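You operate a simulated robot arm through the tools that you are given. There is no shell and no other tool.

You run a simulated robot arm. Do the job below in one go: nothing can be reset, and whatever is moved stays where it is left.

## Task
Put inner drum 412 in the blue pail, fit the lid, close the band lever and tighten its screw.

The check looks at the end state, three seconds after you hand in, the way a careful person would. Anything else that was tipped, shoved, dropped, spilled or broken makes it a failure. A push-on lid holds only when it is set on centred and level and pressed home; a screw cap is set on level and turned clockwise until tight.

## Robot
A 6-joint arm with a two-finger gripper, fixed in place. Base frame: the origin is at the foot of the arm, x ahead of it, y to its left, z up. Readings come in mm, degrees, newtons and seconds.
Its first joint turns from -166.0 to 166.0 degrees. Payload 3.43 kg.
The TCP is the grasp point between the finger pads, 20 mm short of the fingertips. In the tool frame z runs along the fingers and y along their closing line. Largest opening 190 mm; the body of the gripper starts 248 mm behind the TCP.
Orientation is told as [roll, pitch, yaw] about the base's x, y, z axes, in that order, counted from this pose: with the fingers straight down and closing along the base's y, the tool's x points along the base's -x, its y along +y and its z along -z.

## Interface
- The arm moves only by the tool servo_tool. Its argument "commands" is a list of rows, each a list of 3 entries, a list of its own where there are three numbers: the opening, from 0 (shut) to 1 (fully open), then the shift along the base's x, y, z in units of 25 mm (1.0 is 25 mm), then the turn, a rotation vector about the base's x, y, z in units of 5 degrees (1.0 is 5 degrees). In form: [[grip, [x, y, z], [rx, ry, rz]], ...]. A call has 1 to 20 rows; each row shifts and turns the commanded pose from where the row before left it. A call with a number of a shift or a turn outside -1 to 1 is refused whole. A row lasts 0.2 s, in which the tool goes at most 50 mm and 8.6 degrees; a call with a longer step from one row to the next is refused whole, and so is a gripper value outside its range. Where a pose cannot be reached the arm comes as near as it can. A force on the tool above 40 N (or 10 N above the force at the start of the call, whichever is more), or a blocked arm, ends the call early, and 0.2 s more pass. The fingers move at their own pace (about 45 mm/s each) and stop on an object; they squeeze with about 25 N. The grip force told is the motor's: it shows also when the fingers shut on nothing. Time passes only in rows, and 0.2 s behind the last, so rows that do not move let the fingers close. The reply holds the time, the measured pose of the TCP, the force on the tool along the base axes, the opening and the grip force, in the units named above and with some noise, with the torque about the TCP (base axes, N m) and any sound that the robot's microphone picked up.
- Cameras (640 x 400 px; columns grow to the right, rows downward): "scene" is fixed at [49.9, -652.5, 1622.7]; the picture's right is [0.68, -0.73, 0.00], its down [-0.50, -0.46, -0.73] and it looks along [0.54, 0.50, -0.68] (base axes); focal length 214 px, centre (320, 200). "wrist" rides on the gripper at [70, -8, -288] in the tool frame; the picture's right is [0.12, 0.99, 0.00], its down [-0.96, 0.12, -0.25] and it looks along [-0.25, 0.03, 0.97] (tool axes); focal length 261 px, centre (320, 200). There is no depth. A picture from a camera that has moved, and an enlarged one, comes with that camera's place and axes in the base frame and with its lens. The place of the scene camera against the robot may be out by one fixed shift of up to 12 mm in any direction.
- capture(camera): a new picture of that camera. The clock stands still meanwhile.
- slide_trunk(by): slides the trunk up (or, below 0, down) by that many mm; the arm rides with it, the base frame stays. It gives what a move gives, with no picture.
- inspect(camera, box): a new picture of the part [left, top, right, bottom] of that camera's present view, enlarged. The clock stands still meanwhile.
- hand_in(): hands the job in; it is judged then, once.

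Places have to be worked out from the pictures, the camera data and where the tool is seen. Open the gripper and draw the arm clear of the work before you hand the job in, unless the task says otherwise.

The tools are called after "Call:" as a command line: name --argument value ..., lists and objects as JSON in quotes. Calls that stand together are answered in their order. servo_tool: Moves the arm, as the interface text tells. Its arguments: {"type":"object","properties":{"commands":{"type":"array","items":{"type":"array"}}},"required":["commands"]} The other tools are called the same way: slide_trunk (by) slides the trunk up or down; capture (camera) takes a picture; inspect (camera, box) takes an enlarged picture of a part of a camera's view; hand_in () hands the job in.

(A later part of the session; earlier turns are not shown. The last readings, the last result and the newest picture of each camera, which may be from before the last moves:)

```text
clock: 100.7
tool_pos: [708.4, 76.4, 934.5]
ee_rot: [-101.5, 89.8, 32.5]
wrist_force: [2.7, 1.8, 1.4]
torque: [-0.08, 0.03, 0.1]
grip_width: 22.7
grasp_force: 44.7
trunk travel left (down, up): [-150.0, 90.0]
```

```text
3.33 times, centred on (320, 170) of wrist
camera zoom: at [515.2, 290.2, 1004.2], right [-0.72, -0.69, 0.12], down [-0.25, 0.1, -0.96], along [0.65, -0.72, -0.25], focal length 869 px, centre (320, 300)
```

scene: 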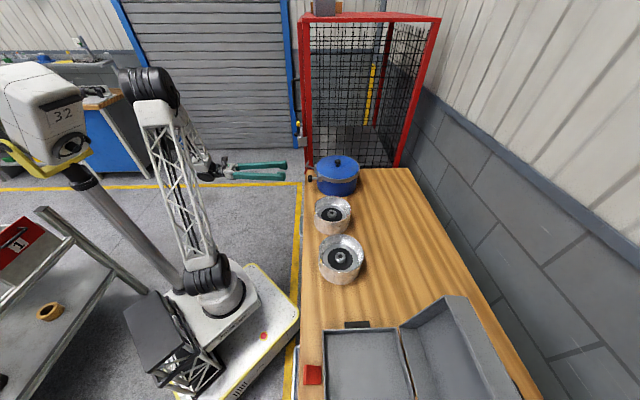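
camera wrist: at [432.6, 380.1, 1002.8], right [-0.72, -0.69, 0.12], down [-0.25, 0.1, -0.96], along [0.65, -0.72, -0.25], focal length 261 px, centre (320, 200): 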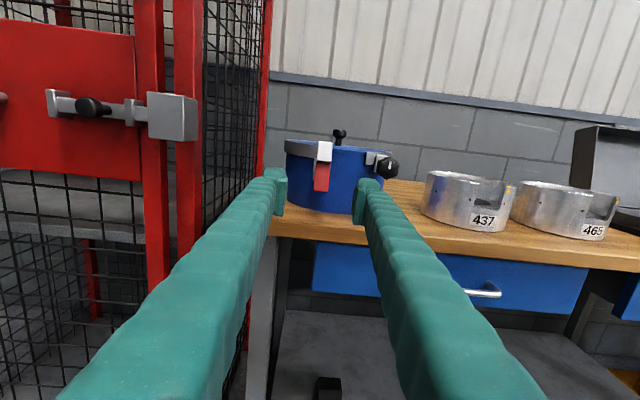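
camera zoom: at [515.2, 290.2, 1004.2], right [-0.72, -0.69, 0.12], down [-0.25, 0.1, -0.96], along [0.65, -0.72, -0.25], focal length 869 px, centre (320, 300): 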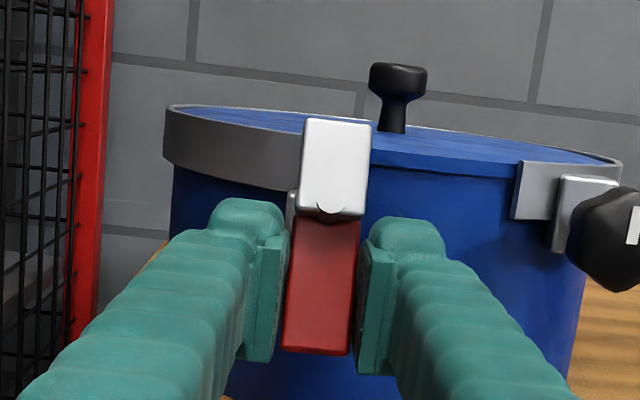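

The handle is gripped (22.7 mm). I lift by small steps to see whether it swings up.

Call:
servo_tool --commands '[[0.0, [0, 0, 0.08], [0, 0, 0]], [0.0, [0, 0, 0], [0, 0, 0]]]'

Call:
servo_tool --commands '[[0.0, [0, 0, 0.08], [0, 0, 0]], [0.0, [0, 0, 0], [0, 0, 0]]]'

```text
clock: 101.3
tool_pos: [709.7, 76.1, 934.5]
ee_rot: [-28.3, 89.9, 105.6]
wrist_force: [-4.3, 4.1, -27.2]
torque: [0.78, 0.91, 0.05]
grip_width: 23.2
grasp_force: 45.1
trunk travel left (down, up): [-150.0, 90.0]
```

```text
clock: 101.9
tool_pos: [709.0, 75.4, 937.8]
ee_rot: [-78.0, 90.0, 56.0]
wrist_force: [-3.9, 3.5, -28.3]
torque: [0.76, 0.89, 0.0]
grip_width: 22.9
grasp_force: 45.0
trunk travel left (down, up): [-150.0, 90.0]
```

Call:
inspect --camera "wrist" --box '[250, 110, 390, 230]'

Call:
inspect --camera "scene" --box '[285, 145, 345, 185]'

```text
3.33 times, centred on (320, 170) of wrist
camera zoom: at [515.5, 290.2, 1008.3], right [-0.72, -0.69, 0.12], down [-0.25, 0.1, -0.96], along [0.65, -0.72, -0.25], focal length 869 px, centre (320, 300)
```

zoom: 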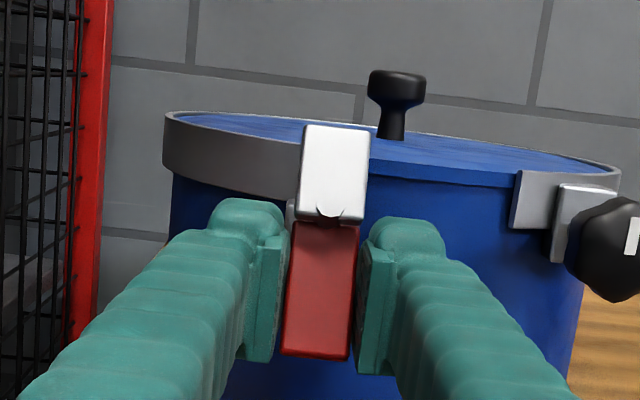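

```text
10.00 times, centred on (315, 165) of scene
camera zoom: at [49.9, -652.5, 1622.7], right [0.68, -0.73, 0.0], down [-0.5, -0.46, -0.73], along [0.54, 0.5, -0.68], focal length 2145 px, centre (370, 550)
```

zoom: 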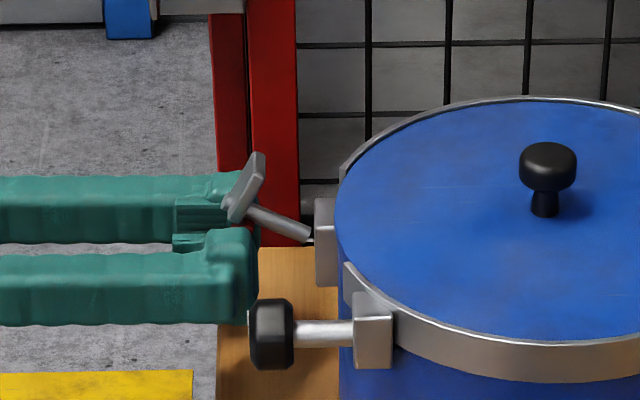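

Lifting meets about 28 N with only slight motion. I test the downward direction.

Call:
servo_tool --commands '[[0.0, [0, 0, -0.08], [0, 0, 0]], [0.0, [0, 0, -0.08], [0, 0, 0]], [0.0, [0, 0, 0], [0, 0, 0]]]'

Call:
servo_tool --commands '[[0.0, [0, 0, -0.08], [0, 0, 0]], [0.0, [0, 0, 0], [0, 0, 0]]]'

Call:
servo_tool --commands '[[0.0, [0, 0, -0.08], [0, 0, 0]], [0.0, [0, 0, 0], [0, 0, 0]]]'

Call:
inspect --camera "wrist" --box '[250, 110, 390, 230]'

Call:
inspect --camera "scene" --box '[285, 145, 345, 185]'

```text
clock: 102.7
tool_pos: [708.5, 76.4, 936.6]
ee_rot: [-132.3, 89.5, 1.6]
wrist_force: [2.2, 3.9, 24.7]
torque: [-0.98, -0.74, 0.07]
grip_width: 22.9
grasp_force: 44.8
trunk travel left (down, up): [-150.0, 90.0]
```

```text
clock: 103.3
tool_pos: [709.2, 76.2, 934.5]
ee_rot: [-120.2, 89.6, 13.7]
wrist_force: [13.1, 2.1, 34.2]
torque: [-0.7, -0.54, 0.1]
grip_width: 22.7
grasp_force: 44.8
trunk travel left (down, up): [-150.0, 90.0]
```

```text
clock: 103.9
tool_pos: [708.7, 75.7, 930.8]
ee_rot: [-112.2, 89.9, 21.7]
wrist_force: [19.7, 4.8, 37.6]
torque: [-0.27, -0.1, 0.2]
grip_width: 23.0
grasp_force: 45.2
trunk travel left (down, up): [-150.0, 90.0]
```

```text
3.33 times, centred on (320, 170) of wrist
camera zoom: at [514.8, 290.3, 1001.0], right [-0.72, -0.69, 0.12], down [-0.25, 0.1, -0.96], along [0.65, -0.72, -0.24], focal length 869 px, centre (320, 300)
```

zoom: 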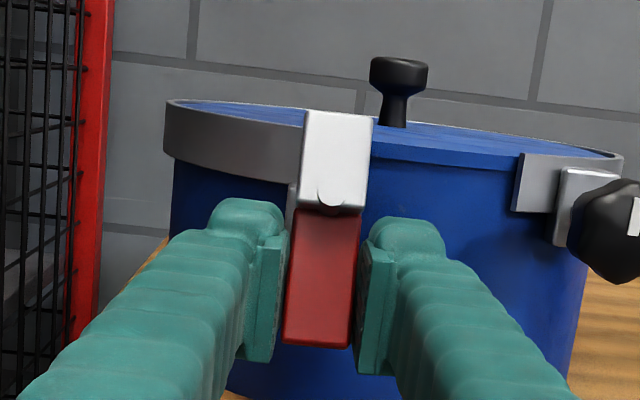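

```text
10.00 times, centred on (315, 165) of scene
camera zoom: at [49.9, -652.5, 1622.7], right [0.68, -0.73, 0.0], down [-0.5, -0.46, -0.73], along [0.54, 0.5, -0.68], focal length 2145 px, centre (370, 550)
```

zoom: 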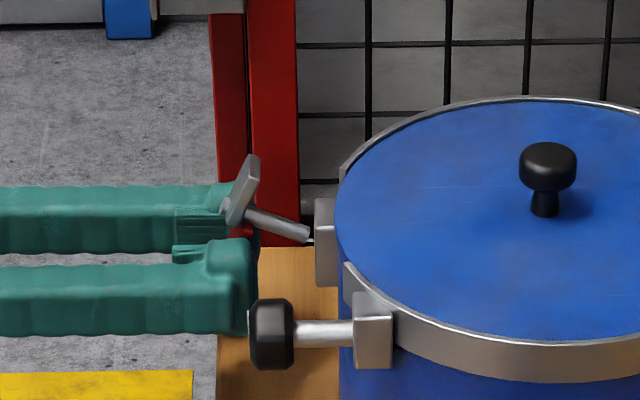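

Down is a hard stop (fingers slipped at about 35 N), while lifting moved the lever slightly. I release and back off to check the lever's state and that nothing shifted.

Call:
servo_tool --commands '[[0.0, [0, 0, 0.1], [0, 0, 0]], [0.2, [0, 0, 0], [0, 0, 0]], [0.3, [0, 0, 0], [0, 0, 0]], [0.3, [-0.417, 0.431, 0], [0, 0, 0]], [0.3, [-0.417, 0.431, 0], [0, 0, 0]], [0.3, [-0.417, 0.431, 0], [0, 0, 0]], [0.3, [0, 0, 0], [0, 0, 0]], [0.3, [0, 0, 0], [0, 0, 0]]]'

Call:
inspect --camera "wrist" --box '[240, 100, 420, 240]'

Call:
inspect --camera "scene" --box '[295, 150, 335, 180]'

```text
clock: 105.7
tool_pos: [676.6, 106.0, 930.7]
ee_rot: [-100.1, 89.8, 33.8]
wrist_force: [0.0, 0.2, 0.3]
torque: [0.03, -0.04, -0.02]
grip_width: 57.0
grasp_force: 0.0
trunk travel left (down, up): [-150.0, 90.0]
```

```text
2.86 times, centred on (330, 170) of wrist
camera zoom: at [483.1, 321.3, 1002.0], right [-0.72, -0.69, 0.12], down [-0.25, 0.1, -0.96], along [0.65, -0.72, -0.25], focal length 745 px, centre (291, 286)
```

zoom: 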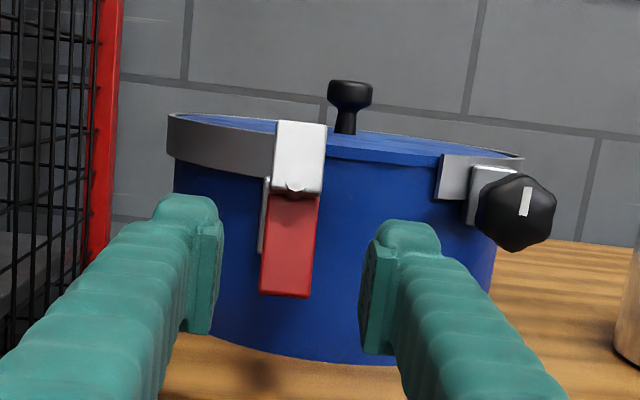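

```text
13.33 times, centred on (315, 165) of scene
camera zoom: at [49.9, -652.5, 1622.7], right [0.68, -0.73, 0.0], down [-0.5, -0.46, -0.73], along [0.54, 0.5, -0.68], focal length 2860 px, centre (387, 667)
```

zoom: 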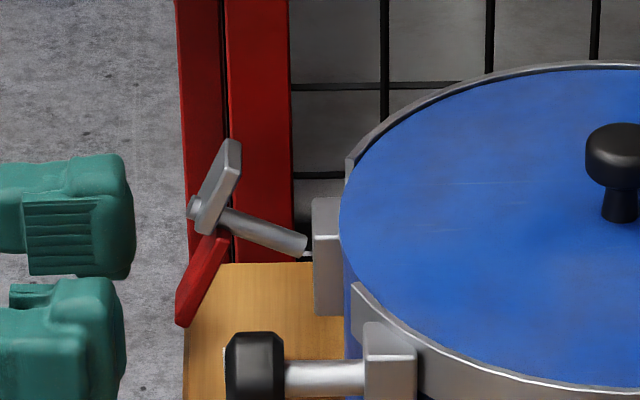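

The fork tests exclude turning about the post; when I lifted while gripping, my own grip held the handle's angle, so that test said little. The lever should swing about a horizontal hinge at its lug, so I test by pushing the top of the grey block gently toward the pail with closed fingers.

Call:
servo_tool --commands '[[0.1, [0.043, 0.041, 0.8], [0, 0, 0]], [0.0, [0.043, 0.041, 0.8], [0, 0, 0]], [0.0, [0, 0, 0.8], [0, 0, 0]], [0.0, [0, 0, 0.4], [0, 0, 0]], [0.0, [0, 0, 0], [0, 0, 0]], [0.0, [0.36, -0.372, 0], [0, 0, 0]], [0.0, [0.36, -0.372, 0], [0, 0, 0]], [0.0, [0, 0, 0], [0, 0, 0]], [0.0, [0, 0, 0], [0, 0, 0]]]'

Call:
inspect --camera "wrist" --box '[250, 130, 390, 250]'

Call:
inspect --camera "scene" --box '[295, 150, 335, 180]'

```text
clock: 107.7
tool_pos: [697.8, 91.0, 1002.4]
ee_rot: [-98.7, 89.8, 35.2]
wrist_force: [0.0, -0.4, -0.1]
torque: [0.02, 0.0, -0.01]
grip_width: 0.1
grasp_force: 25.4
trunk travel left (down, up): [-150.0, 90.0]
```

```text
3.33 times, centred on (320, 190) of wrist
camera zoom: at [503.3, 305.2, 1072.5], right [-0.72, -0.69, 0.12], down [-0.25, 0.1, -0.96], along [0.65, -0.72, -0.25], focal length 869 px, centre (320, 233)
```

zoom: 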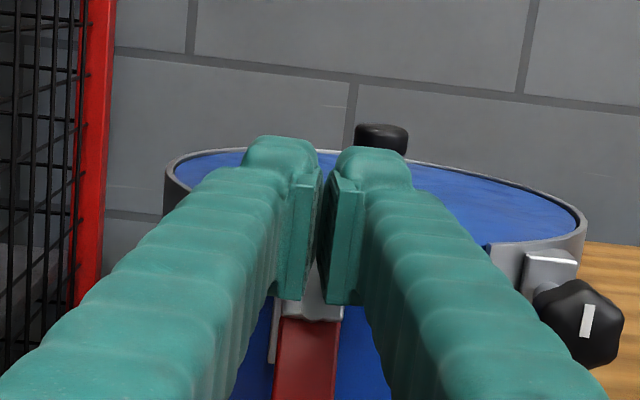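

```text
13.33 times, centred on (315, 165) of scene
camera zoom: at [49.9, -652.5, 1622.7], right [0.68, -0.73, 0.0], down [-0.5, -0.46, -0.73], along [0.54, 0.5, -0.68], focal length 2860 px, centre (387, 667)
```

zoom: 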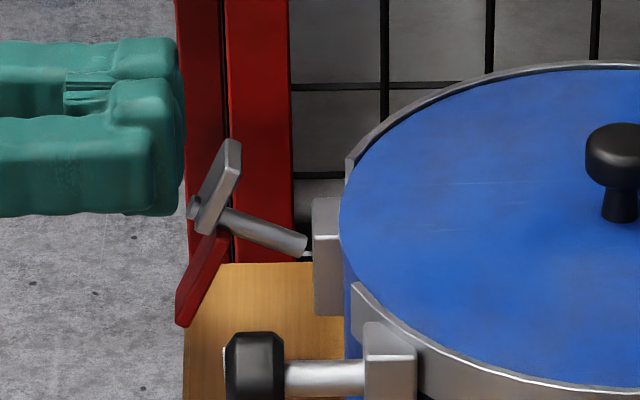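

Fingertips stand about 10 mm in front of the grey block's upper part. I advance in small steps and watch for contact and movement.

Call:
servo_tool --commands '[[0.0, [0.0834, -0.0863, 0], [0, 0, 0]], [0.0, [0.0834, -0.0863, 0], [0, 0, 0]], [0.0, [0.0834, -0.0863, 0], [0, 0, 0]], [0.0, [0, 0, 0], [0, 0, 0]]]'

Call:
servo_tool --commands '[[0.0, [0.0834, -0.0863, 0], [0, 0, 0]], [0.0, [0, 0, 0], [0, 0, 0]]]'

Call:
servo_tool --commands '[[0.0, [0.0834, -0.0863, 0], [0, 0, 0]], [0.0, [0, 0, 0], [0, 0, 0]]]'

Call:
inspect --camera "scene" --box '[295, 150, 335, 180]'

```text
clock: 108.7
tool_pos: [703.3, 84.1, 1002.8]
ee_rot: [-95.4, 89.7, 38.6]
wrist_force: [-0.3, 0.4, 0.6]
torque: [0.01, 0.02, 0.02]
grip_width: 0.1
grasp_force: 25.1
trunk travel left (down, up): [-150.0, 90.0]
```

```text
clock: 109.3
tool_pos: [706.2, 82.8, 1003.0]
ee_rot: [-97.8, 89.9, 36.1]
wrist_force: [0.7, -0.6, 0.8]
torque: [-0.01, -0.01, -0.03]
grip_width: 0.1
grasp_force: 24.4
trunk travel left (down, up): [-150.0, 90.0]
```

```text
clock: 109.9
tool_pos: [706.9, 80.5, 1002.7]
ee_rot: [-107.2, 89.8, 26.5]
wrist_force: [-3.6, 2.3, 4.4]
torque: [0.02, -0.02, 0.03]
grip_width: 0.2
grasp_force: 25.8
trunk travel left (down, up): [-150.0, 90.0]
```

```text
13.33 times, centred on (315, 165) of scene
camera zoom: at [49.9, -652.5, 1622.7], right [0.68, -0.73, 0.0], down [-0.5, -0.46, -0.73], along [0.54, 0.5, -0.68], focal length 2860 px, centre (387, 667)
```

zoom: 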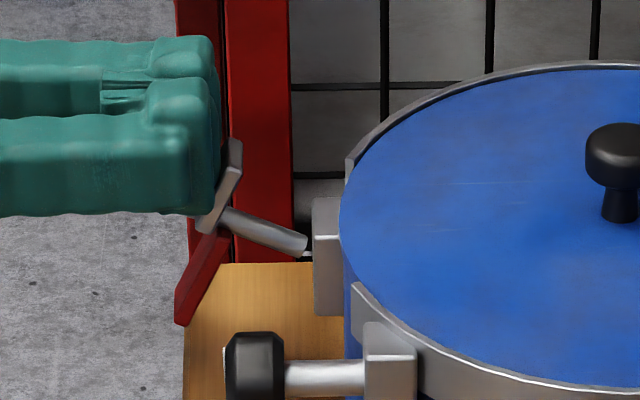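

Contact is made at about 4–6 N. I push on a few mm.

Call:
servo_tool --commands '[[0.0, [0.0834, -0.0863, 0], [0, 0, 0]], [0.0, [0, 0, 0], [0, 0, 0]]]'

Call:
servo_tool --commands '[[0.0, [0.0834, -0.0863, 0], [0, 0, 0]], [0.0, [0, 0, 0], [0, 0, 0]]]'

Call:
servo_tool --commands '[[0.0, [0.0834, -0.0863, 0], [0, 0, 0]], [0.0, [0, 0, 0], [0, 0, 0]]]'

Call:
inspect --camera "scene" --box '[295, 150, 335, 180]'

```text
clock: 110.5
tool_pos: [709.5, 78.7, 1005.1]
ee_rot: [-120.0, 89.8, 13.9]
wrist_force: [-10.9, 10.9, 16.9]
torque: [0.05, -0.11, 0.02]
grip_width: 6.1
grasp_force: 34.4
trunk travel left (down, up): [-150.0, 90.0]
```

```text
clock: 111.1
tool_pos: [711.3, 76.5, 1006.2]
ee_rot: [-131.6, 89.6, 2.2]
wrist_force: [-7.7, 13.0, 20.6]
torque: [0.06, -0.31, 0.0]
grip_width: 6.0
grasp_force: 34.2
trunk travel left (down, up): [-150.0, 90.0]
stopped in row 2: the force on the tool passed its limit at 41 N (the readings are from after the stop); the commanded pose is now the measured one
```

```text
clock: 111.5
tool_pos: [714.9, 75.3, 1007.0]
ee_rot: [-135.7, 89.5, -1.6]
wrist_force: [-5.3, 11.0, 19.2]
torque: [0.02, -0.22, -0.02]
grip_width: 5.6
grasp_force: 34.3
trunk travel left (down, up): [-150.0, 90.0]
stopped in row 2: the force on the tool passed its limit at 41 N (the readings are from after the stop); the commanded pose is now the measured one
```

```text
13.33 times, centred on (315, 165) of scene
camera zoom: at [49.9, -652.5, 1622.7], right [0.68, -0.73, 0.0], down [-0.5, -0.46, -0.73], along [0.54, 0.5, -0.68], focal length 2860 px, centre (387, 667)
```

zoom: 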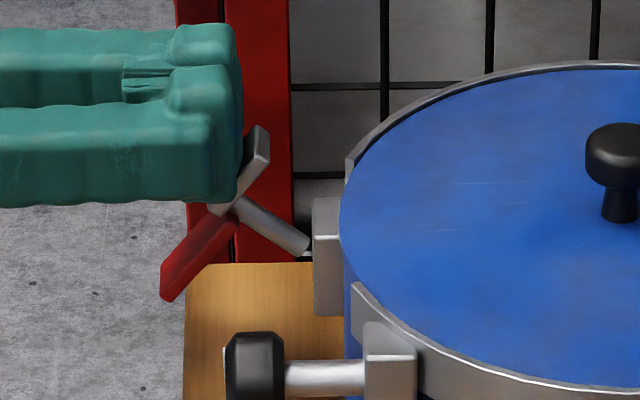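

The lever moved: it swings upward about a hinge at its lug (about z 941), grey block going inward over the rim, and resistance is low when I follow its arc. I push on along that arc, inward and slightly up.

Call:
servo_tool --commands '[[0.0, [0.0417, -0.0431, 0.03], [0, 0, 0]], [0.0, [0.0417, -0.0431, 0.03], [0, 0, 0]], [0.0, [0.0417, -0.0431, 0.03], [0, 0, 0]], [0.0, [0, 0, 0], [0, 0, 0]]]'

Call:
inspect --camera "scene" --box '[295, 150, 335, 180]'

```text
clock: 112.5
tool_pos: [717.1, 71.8, 1009.0]
ee_rot: [-135.8, 89.4, -1.9]
wrist_force: [-3.6, 18.5, 30.6]
torque: [0.01, -0.26, 0.17]
grip_width: 6.0
grasp_force: 34.4
trunk travel left (down, up): [-150.0, 90.0]
```

```text
13.33 times, centred on (315, 165) of scene
camera zoom: at [49.9, -652.5, 1622.7], right [0.68, -0.73, 0.0], down [-0.5, -0.46, -0.73], along [0.54, 0.5, -0.68], focal length 2860 px, centre (387, 667)
```

zoom: 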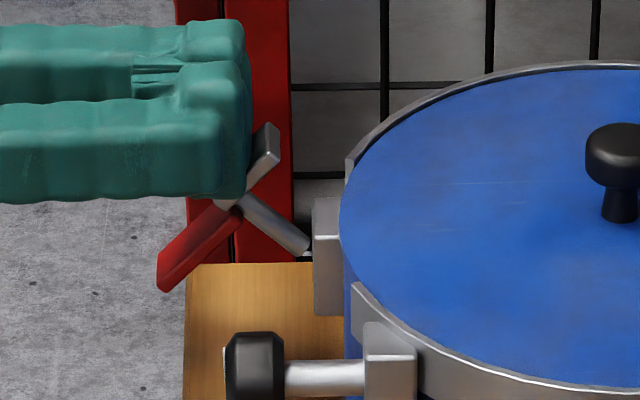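

Friction against my finger is working against the lever; I let the finger slide upward along the block while keeping pressure, which should help it turn.

Call:
servo_tool --commands '[[0.0, [0, 0, 0.1], [0, 0, 0]], [0.0, [0, 0, 0.1], [0, 0, 0]], [0.0, [0.0417, -0.0431, 0.08], [0, 0, 0]], [0.0, [0.0417, -0.0431, 0.04], [0, 0, 0]], [0.0, [0.0417, -0.0431, 0.04], [0, 0, 0]], [0.0, [0, 0, 0], [0, 0, 0]]]'

Call:
inspect --camera "scene" --box '[295, 150, 335, 180]'

```text
clock: 113.9
tool_pos: [720.1, 68.2, 1016.8]
ee_rot: [-130.6, 89.7, 3.4]
wrist_force: [0.3, 0.5, -0.5]
torque: [0.01, -0.02, 0.0]
grip_width: 5.9
grasp_force: 34.0
trunk travel left (down, up): [-150.0, 90.0]
```

```text
13.33 times, centred on (315, 165) of scene
camera zoom: at [49.9, -652.5, 1622.7], right [0.68, -0.73, 0.0], down [-0.5, -0.46, -0.73], along [0.54, 0.5, -0.68], focal length 2860 px, centre (387, 667)
```

zoom: 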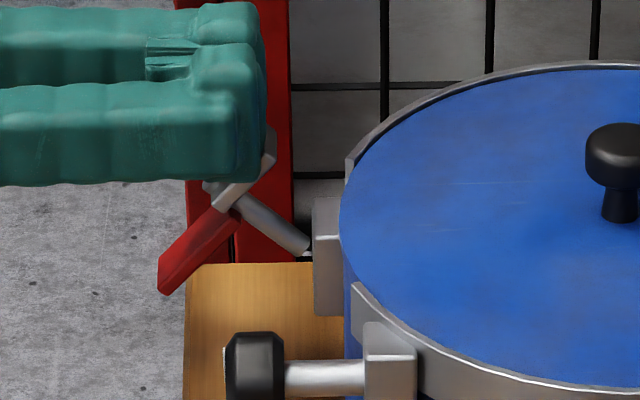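

The lever holds its new angle by itself. I continue pushing inward near the top of the grey block.

Call:
servo_tool --commands '[[0.0, [0.0556, -0.0575, 0], [0, 0, 0]], [0.0, [0.0556, -0.0575, 0.02], [0, 0, 0]], [0.0, [0.0556, -0.0575, 0.02], [0, 0, 0]], [0.0, [0, 0, 0], [0, 0, 0]]]'

Call:
servo_tool --commands '[[0.0, [0.0556, -0.0575, 0.02], [0, 0, 0]], [0.0, [0.0556, -0.0575, 0.02], [0, 0, 0]], [0.0, [0, 0, 0], [0, 0, 0]]]'

Call:
inspect --camera "scene" --box '[295, 150, 335, 180]'

```text
clock: 114.9
tool_pos: [724.3, 63.9, 1017.6]
ee_rot: [-130.1, 89.6, 4.0]
wrist_force: [-1.4, 1.9, 2.9]
torque: [-0.02, 0.0, 0.06]
grip_width: 5.9
grasp_force: 34.4
trunk travel left (down, up): [-150.0, 90.0]
```

```text
clock: 115.7
tool_pos: [728.3, 60.7, 1018.7]
ee_rot: [-130.2, 89.7, 3.7]
wrist_force: [0.0, 1.5, 3.9]
torque: [-0.05, -0.08, -0.06]
grip_width: 6.0
grasp_force: 34.2
trunk travel left (down, up): [-150.0, 90.0]
```

```text
13.33 times, centred on (315, 165) of scene
camera zoom: at [49.9, -652.5, 1622.7], right [0.68, -0.73, 0.0], down [-0.5, -0.46, -0.73], along [0.54, 0.5, -0.68], focal length 2860 px, centre (387, 667)
```

zoom: 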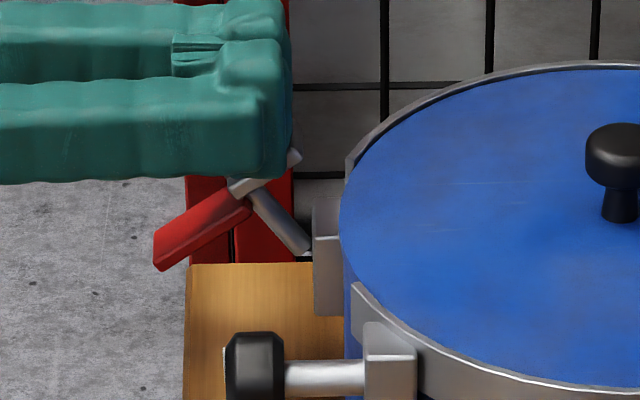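

The lever turns easily now (about 4 N), roughly 53° up. I keep pushing inward along its path.

Call:
servo_tool --commands '[[0.0, [0.0556, -0.0575, 0], [0, 0, 0]], [0.0, [0.0556, -0.0575, 0], [0, 0, 0]], [0.0, [0.0556, -0.0575, 0], [0, 0, 0]], [0.0, [0, 0, 0], [0, 0, 0]]]'

Call:
servo_tool --commands '[[0.0, [0.0556, -0.0575, 0], [0, 0, 0]], [0.0, [0.0556, -0.0575, 0], [0, 0, 0]], [0.0, [0.0556, -0.0575, 0], [0, 0, 0]], [0.0, [0, 0, 0], [0, 0, 0]]]'

Call:
inspect --camera "scene" --box '[295, 150, 335, 180]'

```text
clock: 116.7
tool_pos: [731.0, 56.5, 1019.7]
ee_rot: [-131.1, 89.5, 3.0]
wrist_force: [-0.5, -0.2, 6.0]
torque: [-0.09, 0.0, -0.03]
grip_width: 5.9
grasp_force: 34.1
trunk travel left (down, up): [-150.0, 90.0]
```

```text
clock: 117.7
tool_pos: [736.0, 53.7, 1019.0]
ee_rot: [-131.0, 89.6, 3.1]
wrist_force: [-0.1, 0.4, 1.6]
torque: [-0.02, 0.0, -0.01]
grip_width: 0.0
grasp_force: 34.0
trunk travel left (down, up): [-150.0, 90.0]
```

```text
13.33 times, centred on (315, 165) of scene
camera zoom: at [49.9, -652.5, 1622.7], right [0.68, -0.73, 0.0], down [-0.5, -0.46, -0.73], along [0.54, 0.5, -0.68], focal length 2860 px, centre (387, 667)
```

zoom: 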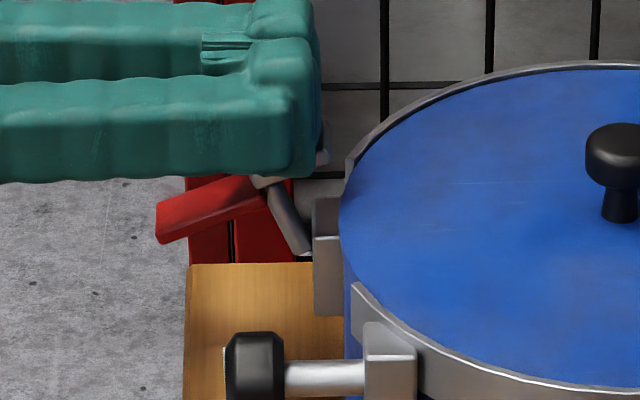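

The lever is at about 67° with the red handle nearly horizontal. I continue inward and look for a stop.

Call:
servo_tool --commands '[[0.0, [0.0556, -0.0575, 0], [0, 0, 0]], [0.0, [0.0556, -0.0575, 0], [0, 0, 0]], [0.0, [0.0556, -0.0575, 0], [0, 0, 0]], [0.0, [0, 0, 0], [0, 0, 0]]]'

Call:
inspect --camera "scene" --box '[295, 150, 335, 180]'

Call:
inspect --camera "wrist" --box '[220, 120, 420, 260]'

```text
clock: 118.7
tool_pos: [739.9, 48.9, 1019.5]
ee_rot: [-130.7, 89.6, 3.3]
wrist_force: [1.2, -0.1, -0.1]
torque: [0.02, 0.03, 0.0]
grip_width: 0.1
grasp_force: 33.9
trunk travel left (down, up): [-150.0, 90.0]
```

```text
13.33 times, centred on (315, 165) of scene
camera zoom: at [49.9, -652.5, 1622.7], right [0.68, -0.73, 0.0], down [-0.5, -0.46, -0.73], along [0.54, 0.5, -0.68], focal length 2860 px, centre (387, 667)
```

zoom: 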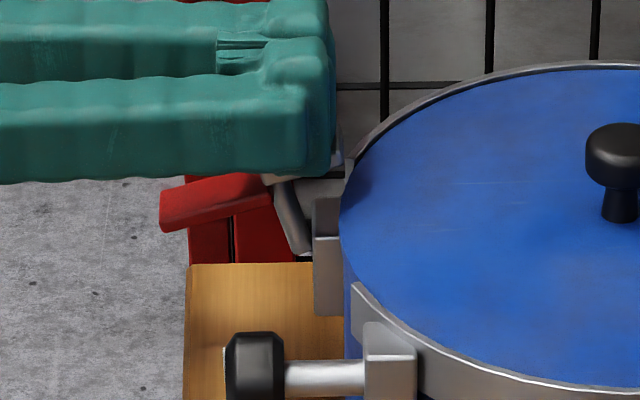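

```text
2.86 times, centred on (320, 190) of wrist
camera zoom: at [545.8, 262.8, 1088.1], right [-0.72, -0.69, 0.11], down [-0.25, 0.1, -0.96], along [0.65, -0.72, -0.24], focal length 745 px, centre (320, 229)
```

zoom: 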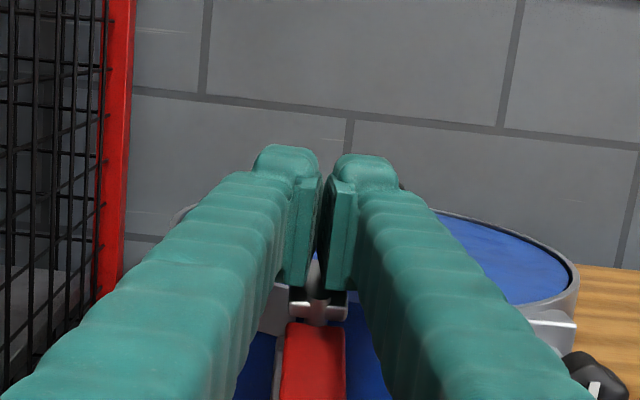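

The lever is at about 75°. I move the fingertips a bit further in over the grey end and press it down in small steps.

Call:
servo_tool --commands '[[0.0, [0.0834, -0.0863, 0], [0, 0, 0]], [0.0, [0.0834, -0.0863, 0], [0, 0, 0]], [0.0, [0.0834, -0.0863, 0], [0, 0, 0]], [0.0, [0.0834, -0.0863, 0], [0, 0, 0]], [0.0, [0, 0, -0.08], [0, 0, 0]], [0.0, [0, 0, -0.08], [0, 0, 0]], [0.0, [0, 0, 0], [0, 0, 0]]]'

Call:
inspect --camera "scene" --box '[295, 150, 335, 180]'

```text
clock: 120.5
tool_pos: [748.0, 39.9, 1018.0]
ee_rot: [-141.4, 89.3, -7.3]
wrist_force: [-2.3, -1.5, 17.3]
torque: [0.01, 0.13, 0.05]
grip_width: 0.1
grasp_force: 34.5
trunk travel left (down, up): [-150.0, 90.0]
stopped in row 7: the force on the tool passed its limit at 42 N (the readings are from after the stop); the commanded pose is now the measured one
```

```text
13.33 times, centred on (315, 165) of scene
camera zoom: at [49.9, -652.5, 1622.7], right [0.68, -0.73, 0.0], down [-0.5, -0.46, -0.73], along [0.54, 0.5, -0.68], focal length 2860 px, centre (387, 667)
```

zoom: 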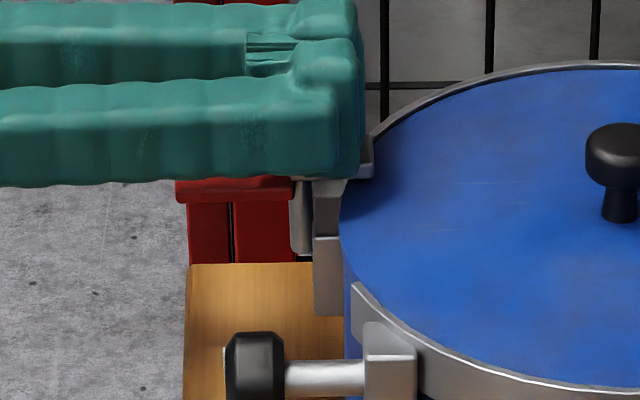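

The post is now upright and the grey block lies flat on the band and lid edge, and pressing meets a firm stop (42 N). I lift off and look at the lever.

Call:
servo_tool --commands '[[0.0, [0, 0, 0.3], [0, 0, 0]], [0.0, [0, 0, 0.6], [0, 0, 0]], [0.0, [0, 0, 0.8], [0, 0, 0]], [0.0, [-0.6, 0.62, 0.4], [0, 0, 0]], [0.0, [-0.8, 0.83, 0], [0, 0, 0]], [0.0, [-0.8, 0.83, 0], [0, 0, 0]], [0.0, [-0.8, 0.83, 0], [0, 0, 0]], [0.0, [0, 0, 0], [0, 0, 0]], [0.0, [0, 0, 0], [0, 0, 0]]]'

Call:
inspect --camera "scene" --box '[295, 150, 335, 180]'

Call:
inspect --camera "wrist" --box '[220, 130, 440, 290]'

```text
clock: 122.5
tool_pos: [674.4, 118.5, 1069.4]
ee_rot: [-137.7, 89.4, -3.7]
wrist_force: [-0.1, -1.1, 0.2]
torque: [-0.02, 0.01, -0.02]
grip_width: 0.0
grasp_force: 34.1
trunk travel left (down, up): [-150.0, 90.0]
```

```text
13.33 times, centred on (315, 165) of scene
camera zoom: at [49.9, -652.5, 1622.7], right [0.68, -0.73, 0.0], down [-0.5, -0.46, -0.73], along [0.54, 0.5, -0.68], focal length 2860 px, centre (387, 667)
```

zoom: 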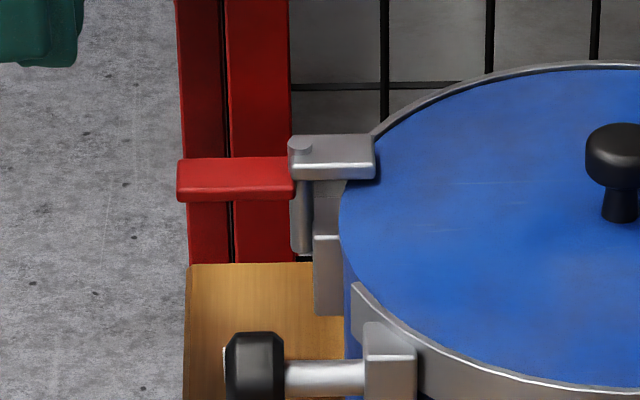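

```text
2.50 times, centred on (330, 210) of wrist
camera zoom: at [479.4, 332.0, 1137.1], right [-0.72, -0.69, 0.11], down [-0.24, 0.1, -0.96], along [0.65, -0.72, -0.24], focal length 652 px, centre (295, 175)
```

zoom: 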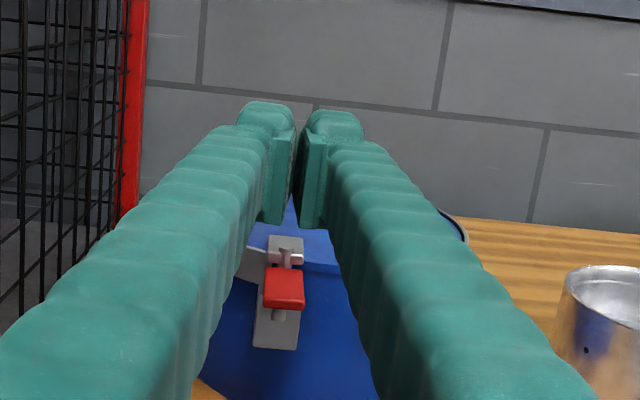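

The lever is closed: post upright against its lug, grey jaw flat over the lid edge, red handle level. Next the screw: I place the star knob at about (645,-11,960) with its axis horizontal; I open the gripper and move in front of it.

Call:
servo_tool --commands '[[0.4, [-0.64, -0.617, 0], [0, 0, 0]], [0.4, [-0.64, -0.617, 0], [0, 0, 0]], [0.4, [-0.64, -0.617, 0], [0, 0, 0]], [0.4, [-0.64, -0.617, 0], [0, 0, 0]], [0.4, [-0.64, -0.617, 0], [0, 0, 0]], [0.4, [0, 0, -0.727], [0, 0, 0]], [0.4, [0, 0, -0.727], [0, 0, 0]], [0.4, [0, 0, -0.727], [0, 0, 0]], [0.4, [0, 0, -0.727], [0, 0, 0]], [0.4, [0, 0, -0.727], [0, 0, 0]], [0.4, [0, 0, -0.727], [0, 0, 0]], [0.4, [0, 0, 0], [0, 0, 0]], [0.4, [0, 0, 0], [0, 0, 0]]]'

Call:
capture --camera "wrist"

Call:
inspect --camera "wrist" --box '[240, 110, 420, 240]'

Call:
capture --camera "scene"

```text
clock: 125.3
tool_pos: [603.3, 55.7, 968.9]
ee_rot: [-126.4, 89.6, 7.3]
wrist_force: [-0.1, 0.1, -0.1]
torque: [-0.01, 0.01, 0.01]
grip_width: 76.2
grasp_force: 0.0
out of reach, approached as far as the arm can: row 9, 10, 11
trunk travel left (down, up): [-150.0, 90.0]
```

```text
taken
camera wrist: at [410.4, 271.5, 1036.7], right [-0.72, -0.69, 0.11], down [-0.25, 0.1, -0.96], along [0.65, -0.72, -0.24], focal length 261 px, centre (320, 200)
```

wrist: 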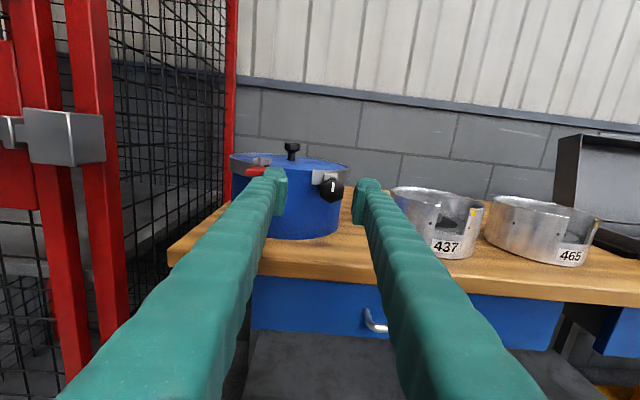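

```text
3.08 times, centred on (330, 175) of wrist
camera zoom: at [410.4, 271.5, 1036.7], right [-0.72, -0.69, 0.11], down [-0.25, 0.1, -0.96], along [0.65, -0.72, -0.24], focal length 802 px, centre (289, 277)
```

zoom: 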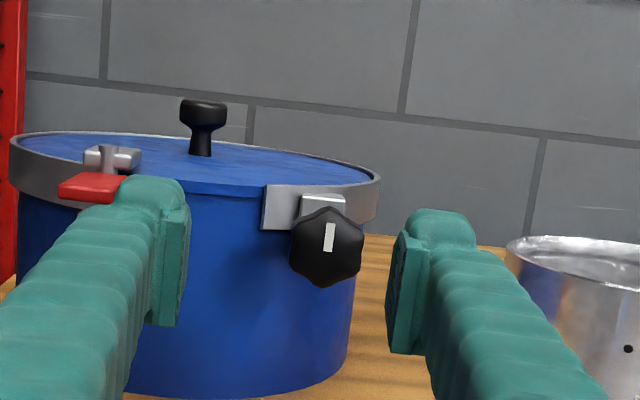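

```text
taken
```

scene: 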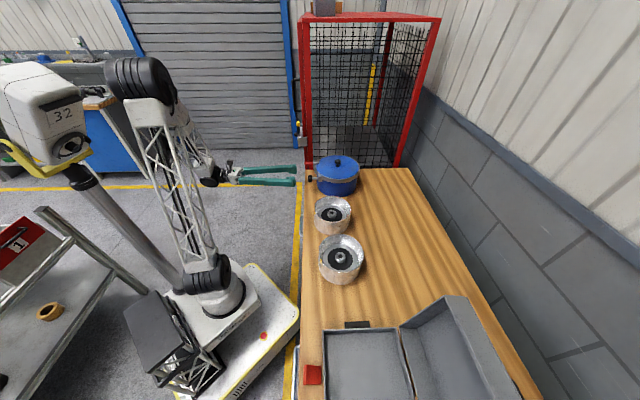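

The arm can't fold enough at this height ("out of reach" for the last rows). I raise the tool 110 mm and slide the trunk down 110 mm instead, which gives the same tool height with a more open arm.

Call:
servo_tool --commands '[[0.4, [0, 0, 0.8], [0, 0, 0]], [0.4, [0, 0, 0.8], [0, 0, 0]], [0.4, [0, 0, 0.8], [0, 0, 0]], [0.4, [0, 0, 0.8], [0, 0, 0]], [0.4, [0, 0, 0.8], [0, 0, 0]], [0.4, [0, 0, 0.4], [0, 0, 0]], [0.4, [0, 0, 0], [0, 0, 0]]]'

Call:
slide_trunk --by -80

Call:
capture --camera "wrist"

Call:
capture --camera "scene"

```text
clock: 126.9
tool_pos: [604.8, 55.2, 1079.0]
ee_rot: [-140.8, 89.4, -7.0]
wrist_force: [-0.3, -0.2, 0.4]
torque: [0.0, 0.02, 0.02]
grip_width: 76.2
grasp_force: 0.1
trunk travel left (down, up): [-150.0, 90.0]
```

```text
clock: 128.1
tool_pos: [603.9, 55.2, 998.7]
ee_rot: [-138.4, 89.4, -4.3]
wrist_force: [0.0, 0.8, -0.1]
torque: [0.01, -0.01, 0.0]
grip_width: 76.0
grasp_force: 0.1
trunk travel left (down, up): [-70.0, 170.0]
```

```text
taken
camera wrist: at [409.2, 269.4, 1066.5], right [-0.72, -0.69, 0.11], down [-0.24, 0.1, -0.96], along [0.65, -0.72, -0.24], focal length 261 px, centre (320, 200)
```

wrist: 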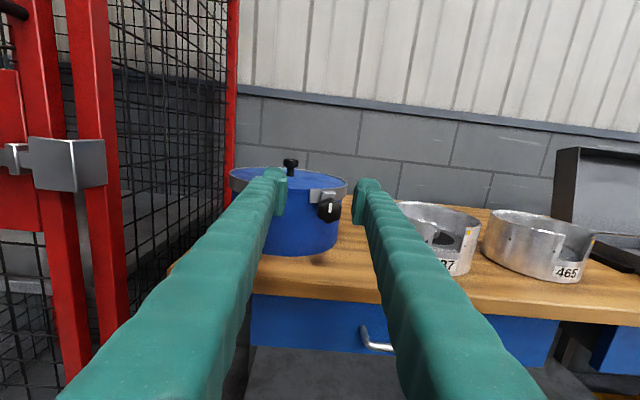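

```text
taken
```

scene: 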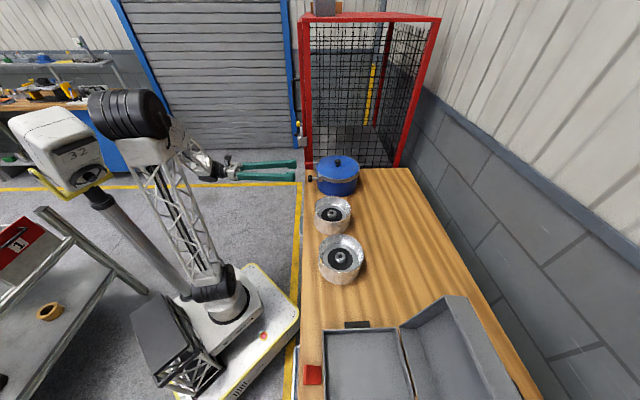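

The trunk is 80 mm lower and the tool at z≈999. I lower to the knob's height and line up with its axis.

Call:
servo_tool --commands '[[0.4, [-0.23, -0.222, -0.5], [0, 0, 0]], [0.4, [-0.23, -0.222, -0.5], [0, 0, 0]], [0.4, [0, 0, -0.5], [0, 0, 0]], [0.4, [0, 0, 0], [0, 0, 0]], [0.4, [0, 0, 0], [0, 0, 0]]]'

Call:
inspect --camera "wrist" --box '[240, 110, 400, 230]'

Call:
inspect --camera "scene" --box '[270, 140, 370, 200]'

```text
clock: 129.3
tool_pos: [592.6, 42.8, 961.5]
ee_rot: [-136.6, 89.5, -2.6]
wrist_force: [0.8, -0.2, 0.6]
torque: [0.01, 0.0, -0.01]
grip_width: 75.9
grasp_force: 0.0
trunk travel left (down, up): [-70.0, 170.0]
```

```text
3.33 times, centred on (320, 170) of wrist
camera zoom: at [397.9, 257.7, 1029.2], right [-0.72, -0.69, 0.11], down [-0.24, 0.1, -0.96], along [0.65, -0.72, -0.24], focal length 869 px, centre (320, 300)
```

zoom: 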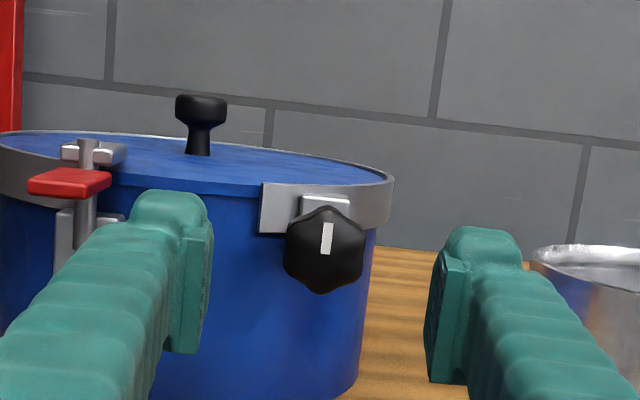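

```text
6.40 times, centred on (320, 170) of scene
camera zoom: at [49.9, -652.5, 1622.7], right [0.68, -0.73, 0.0], down [-0.5, -0.46, -0.73], along [0.54, 0.5, -0.68], focal length 1373 px, centre (320, 392)
```

zoom: 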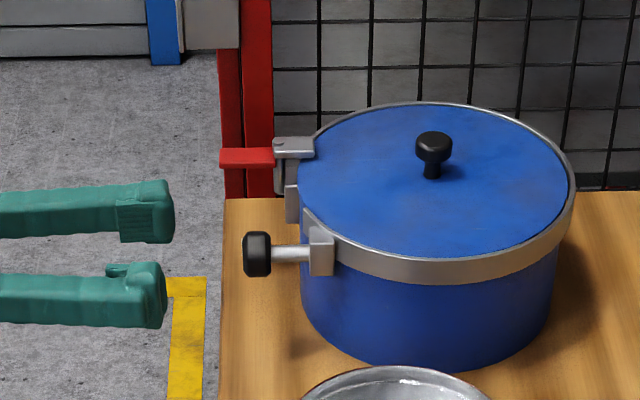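

The knob centre is about 2.7 mm to the -u side and 1.3 mm below the tool axis. I correct and approach to just before the knob.

Call:
servo_tool --commands '[[0.4, [-0.078, -0.075, -0.05], [0, 0, 0]], [0.4, [0.417, -0.431, 0], [0, 0, 0]], [0.4, [0.417, -0.431, 0], [0, 0, 0]], [0.4, [0.417, -0.431, 0], [0, 0, 0]], [0.4, [0, 0, 0], [0, 0, 0]], [0.4, [0, 0, 0], [0, 0, 0]]]'

Call:
inspect --camera "wrist" --box '[240, 130, 400, 250]'

Call:
inspect --camera "wrist" --box '[288, 160, 352, 200]'

```text
clock: 130.7
tool_pos: [622.0, 9.3, 960.6]
ee_rot: [-137.7, 89.5, -3.8]
wrist_force: [-0.3, -0.4, -0.5]
torque: [0.03, -0.01, 0.01]
grip_width: 76.1
grasp_force: 0.0
trunk travel left (down, up): [-70.0, 170.0]
```

```text
3.33 times, centred on (320, 190) of wrist
camera zoom: at [427.4, 223.7, 1028.1], right [-0.72, -0.69, 0.11], down [-0.24, 0.1, -0.96], along [0.65, -0.72, -0.24], focal length 869 px, centre (320, 233)
```

zoom: 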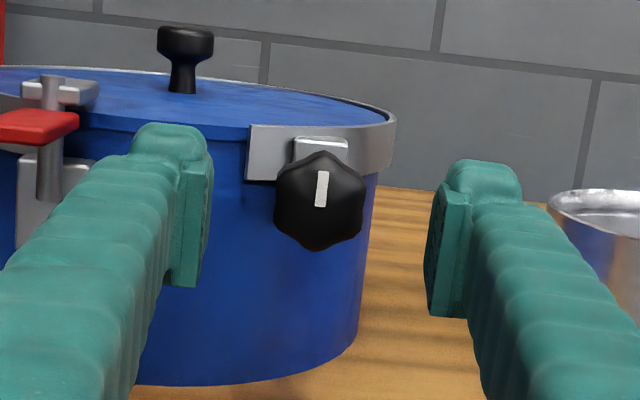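

```text
10.00 times, centred on (320, 180) of wrist
camera zoom: at [427.4, 223.7, 1028.1], right [-0.72, -0.69, 0.11], down [-0.24, 0.1, -0.96], along [0.65, -0.72, -0.24], focal length 2606 px, centre (320, 400)
```

zoom: 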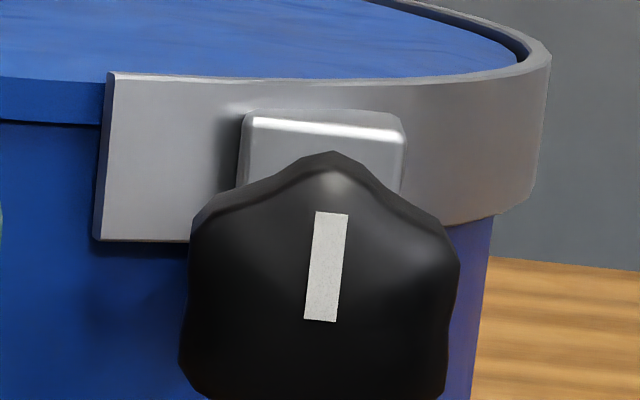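

The tool axis is within 1 mm of the knob axis, and the lobes offer flats to the fingers. I advance so the pads cover the knob, then close.

Call:
servo_tool --commands '[[0.4, [0.37, -0.383, 0.02], [0, 0, 0]], [0.4, [0.37, -0.383, 0], [0, 0, 0]], [0.4, [0.37, -0.383, 0], [0, 0, 0]], [0.3, [0, 0, 0], [0, 0, 0]], [0.25, [0, 0, 0], [0, 0, 0]], [0.25, [0, 0, 0], [0, 0, 0]]]'

Call:
inspect --camera "wrist" --box '[260, 140, 380, 230]'

Call:
inspect --camera "scene" --box '[285, 150, 345, 195]'

```text
clock: 132.1
tool_pos: [648.7, -19.6, 959.7]
ee_rot: [-137.0, 89.5, -3.1]
wrist_force: [0.3, -0.1, -0.9]
torque: [0.0, -0.01, -0.03]
grip_width: 47.4
grasp_force: 0.0
trunk travel left (down, up): [-70.0, 170.0]
```

```text
4.44 times, centred on (320, 185) of wrist
camera zoom: at [454.2, 195.0, 1028.6], right [-0.72, -0.69, 0.11], down [-0.24, 0.1, -0.96], along [0.65, -0.72, -0.24], focal length 1158 px, centre (320, 267)
```

zoom: 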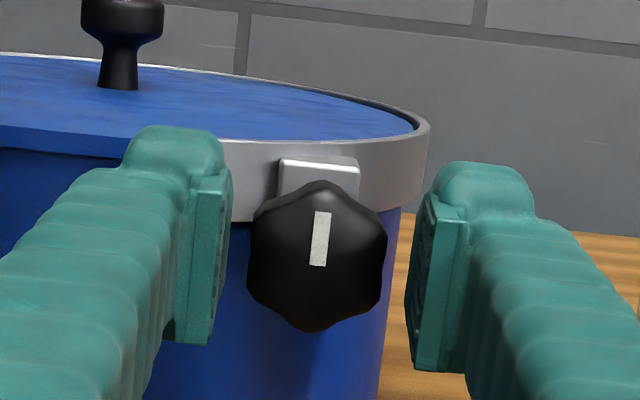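

```text
8.89 times, centred on (315, 172) of scene
camera zoom: at [49.9, -652.5, 1622.7], right [0.68, -0.73, 0.0], down [-0.5, -0.46, -0.73], along [0.54, 0.5, -0.68], focal length 1906 px, centre (364, 444)
```

zoom: 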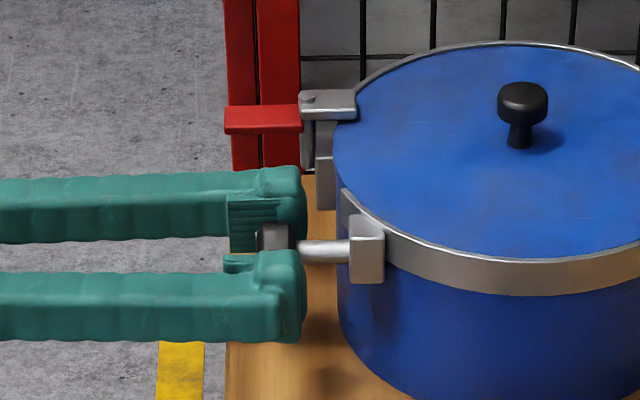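

Centred within about 1.4 mm. I shift up 1.2 mm and close on the knob.

Call:
servo_tool --commands '[[0.25, [0, 0, 0.05], [0, 0, 0]], [0.2, [0, 0, 0], [0, 0, 0]], [0.1, [0, 0, 0], [0, 0, 0]], [0.0, [0, 0, 0], [0, 0, 0]], [0.0, [0, 0, 0], [0, 0, 0]], [0.0, [0, 0, 0], [0, 0, 0]]]'

Call:
inspect --camera "wrist" --box '[260, 140, 380, 230]'

```text
clock: 133.5
tool_pos: [649.8, -17.8, 962.0]
ee_rot: [-137.9, 89.5, -3.9]
wrist_force: [16.3, 5.3, 4.7]
torque: [-0.02, -0.06, 0.17]
grip_width: 35.7
grasp_force: 44.8
trunk travel left (down, up): [-70.0, 170.0]
```

```text
4.44 times, centred on (320, 185) of wrist
camera zoom: at [454.5, 195.4, 1029.8], right [-0.71, -0.69, 0.11], down [-0.24, 0.1, -0.96], along [0.66, -0.72, -0.24], focal length 1158 px, centre (320, 267)
```

zoom: 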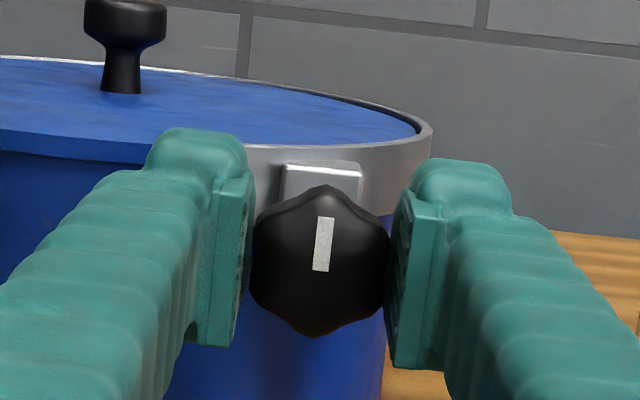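

Gripped, but with a 15 N side load; I shift 1 mm toward +u to relieve it.

Call:
servo_tool --commands '[[0.0, [0.0288, 0.0278, 0], [0, 0, 0]], [0.0, [0, 0, 0], [0, 0, 0]]]'

Call:
servo_tool --commands '[[0.0, [0.0288, 0.0278, 0], [0, 0, 0]], [0.0, [0, 0, 0], [0, 0, 0]]]'

```text
clock: 134.1
tool_pos: [649.3, -18.3, 961.6]
ee_rot: [-138.7, 89.4, -4.8]
wrist_force: [8.5, 4.9, 5.2]
torque: [0.0, -0.1, 0.08]
grip_width: 35.9
grasp_force: 44.7
trunk travel left (down, up): [-70.0, 170.0]
```

```text
clock: 134.7
tool_pos: [649.7, -18.6, 961.1]
ee_rot: [-139.1, 89.4, -5.2]
wrist_force: [-7.9, 3.4, 3.4]
torque: [-0.06, -0.07, 0.02]
grip_width: 35.7
grasp_force: 44.9
trunk travel left (down, up): [-70.0, 170.0]
```

Balanced. Now I turn the knob clockwise (as seen from outside) in 5° steps and watch the torque.

Call:
servo_tool --commands '[[0.0, [0, 0, 0], [0.695, -0.719, 0]], [0.0, [0, 0, 0], [0.695, -0.719, 0]], [0.0, [0, 0, 0], [0, 0, 0]]]'

Call:
servo_tool --commands '[[0.0, [0, 0, 0], [0.695, -0.719, 0]], [0.0, [0, 0, 0], [0.695, -0.719, 0]], [0.0, [0, 0, 0], [0, 0, 0]]]'

Call:
inspect --camera "wrist" --box '[260, 140, 380, 230]'

Call:
inspect --camera "scene" --box '[285, 150, 345, 195]'

```text
clock: 135.5
tool_pos: [649.8, -19.0, 961.3]
ee_rot: [-92.4, 79.6, 41.4]
wrist_force: [-16.2, -4.0, -1.2]
torque: [-0.12, -0.04, -0.1]
grip_width: 35.8
grasp_force: 45.3
trunk travel left (down, up): [-70.0, 170.0]
```

```text
clock: 136.3
tool_pos: [649.3, -18.9, 961.4]
ee_rot: [-91.2, 69.6, 42.5]
wrist_force: [-31.9, -8.0, -6.9]
torque: [-0.07, -0.01, -0.29]
grip_width: 35.8
grasp_force: 44.5
trunk travel left (down, up): [-70.0, 170.0]
```

```text
4.44 times, centred on (320, 185) of wrist
camera zoom: at [437.8, 179.1, 1028.4], right [-0.7, -0.67, -0.24], down [0.0, 0.33, -0.94], along [0.71, -0.66, -0.23], focal length 1158 px, centre (320, 267)
```

zoom: 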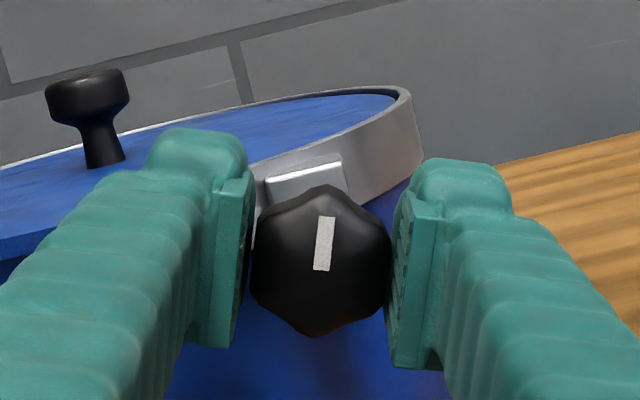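

```text
8.89 times, centred on (315, 172) of scene
camera zoom: at [49.9, -652.5, 1622.7], right [0.68, -0.73, 0.0], down [-0.5, -0.46, -0.73], along [0.54, 0.5, -0.68], focal length 1906 px, centre (364, 444)
```

zoom: 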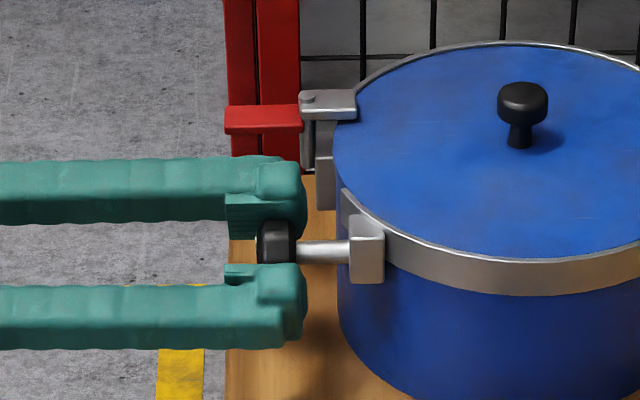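

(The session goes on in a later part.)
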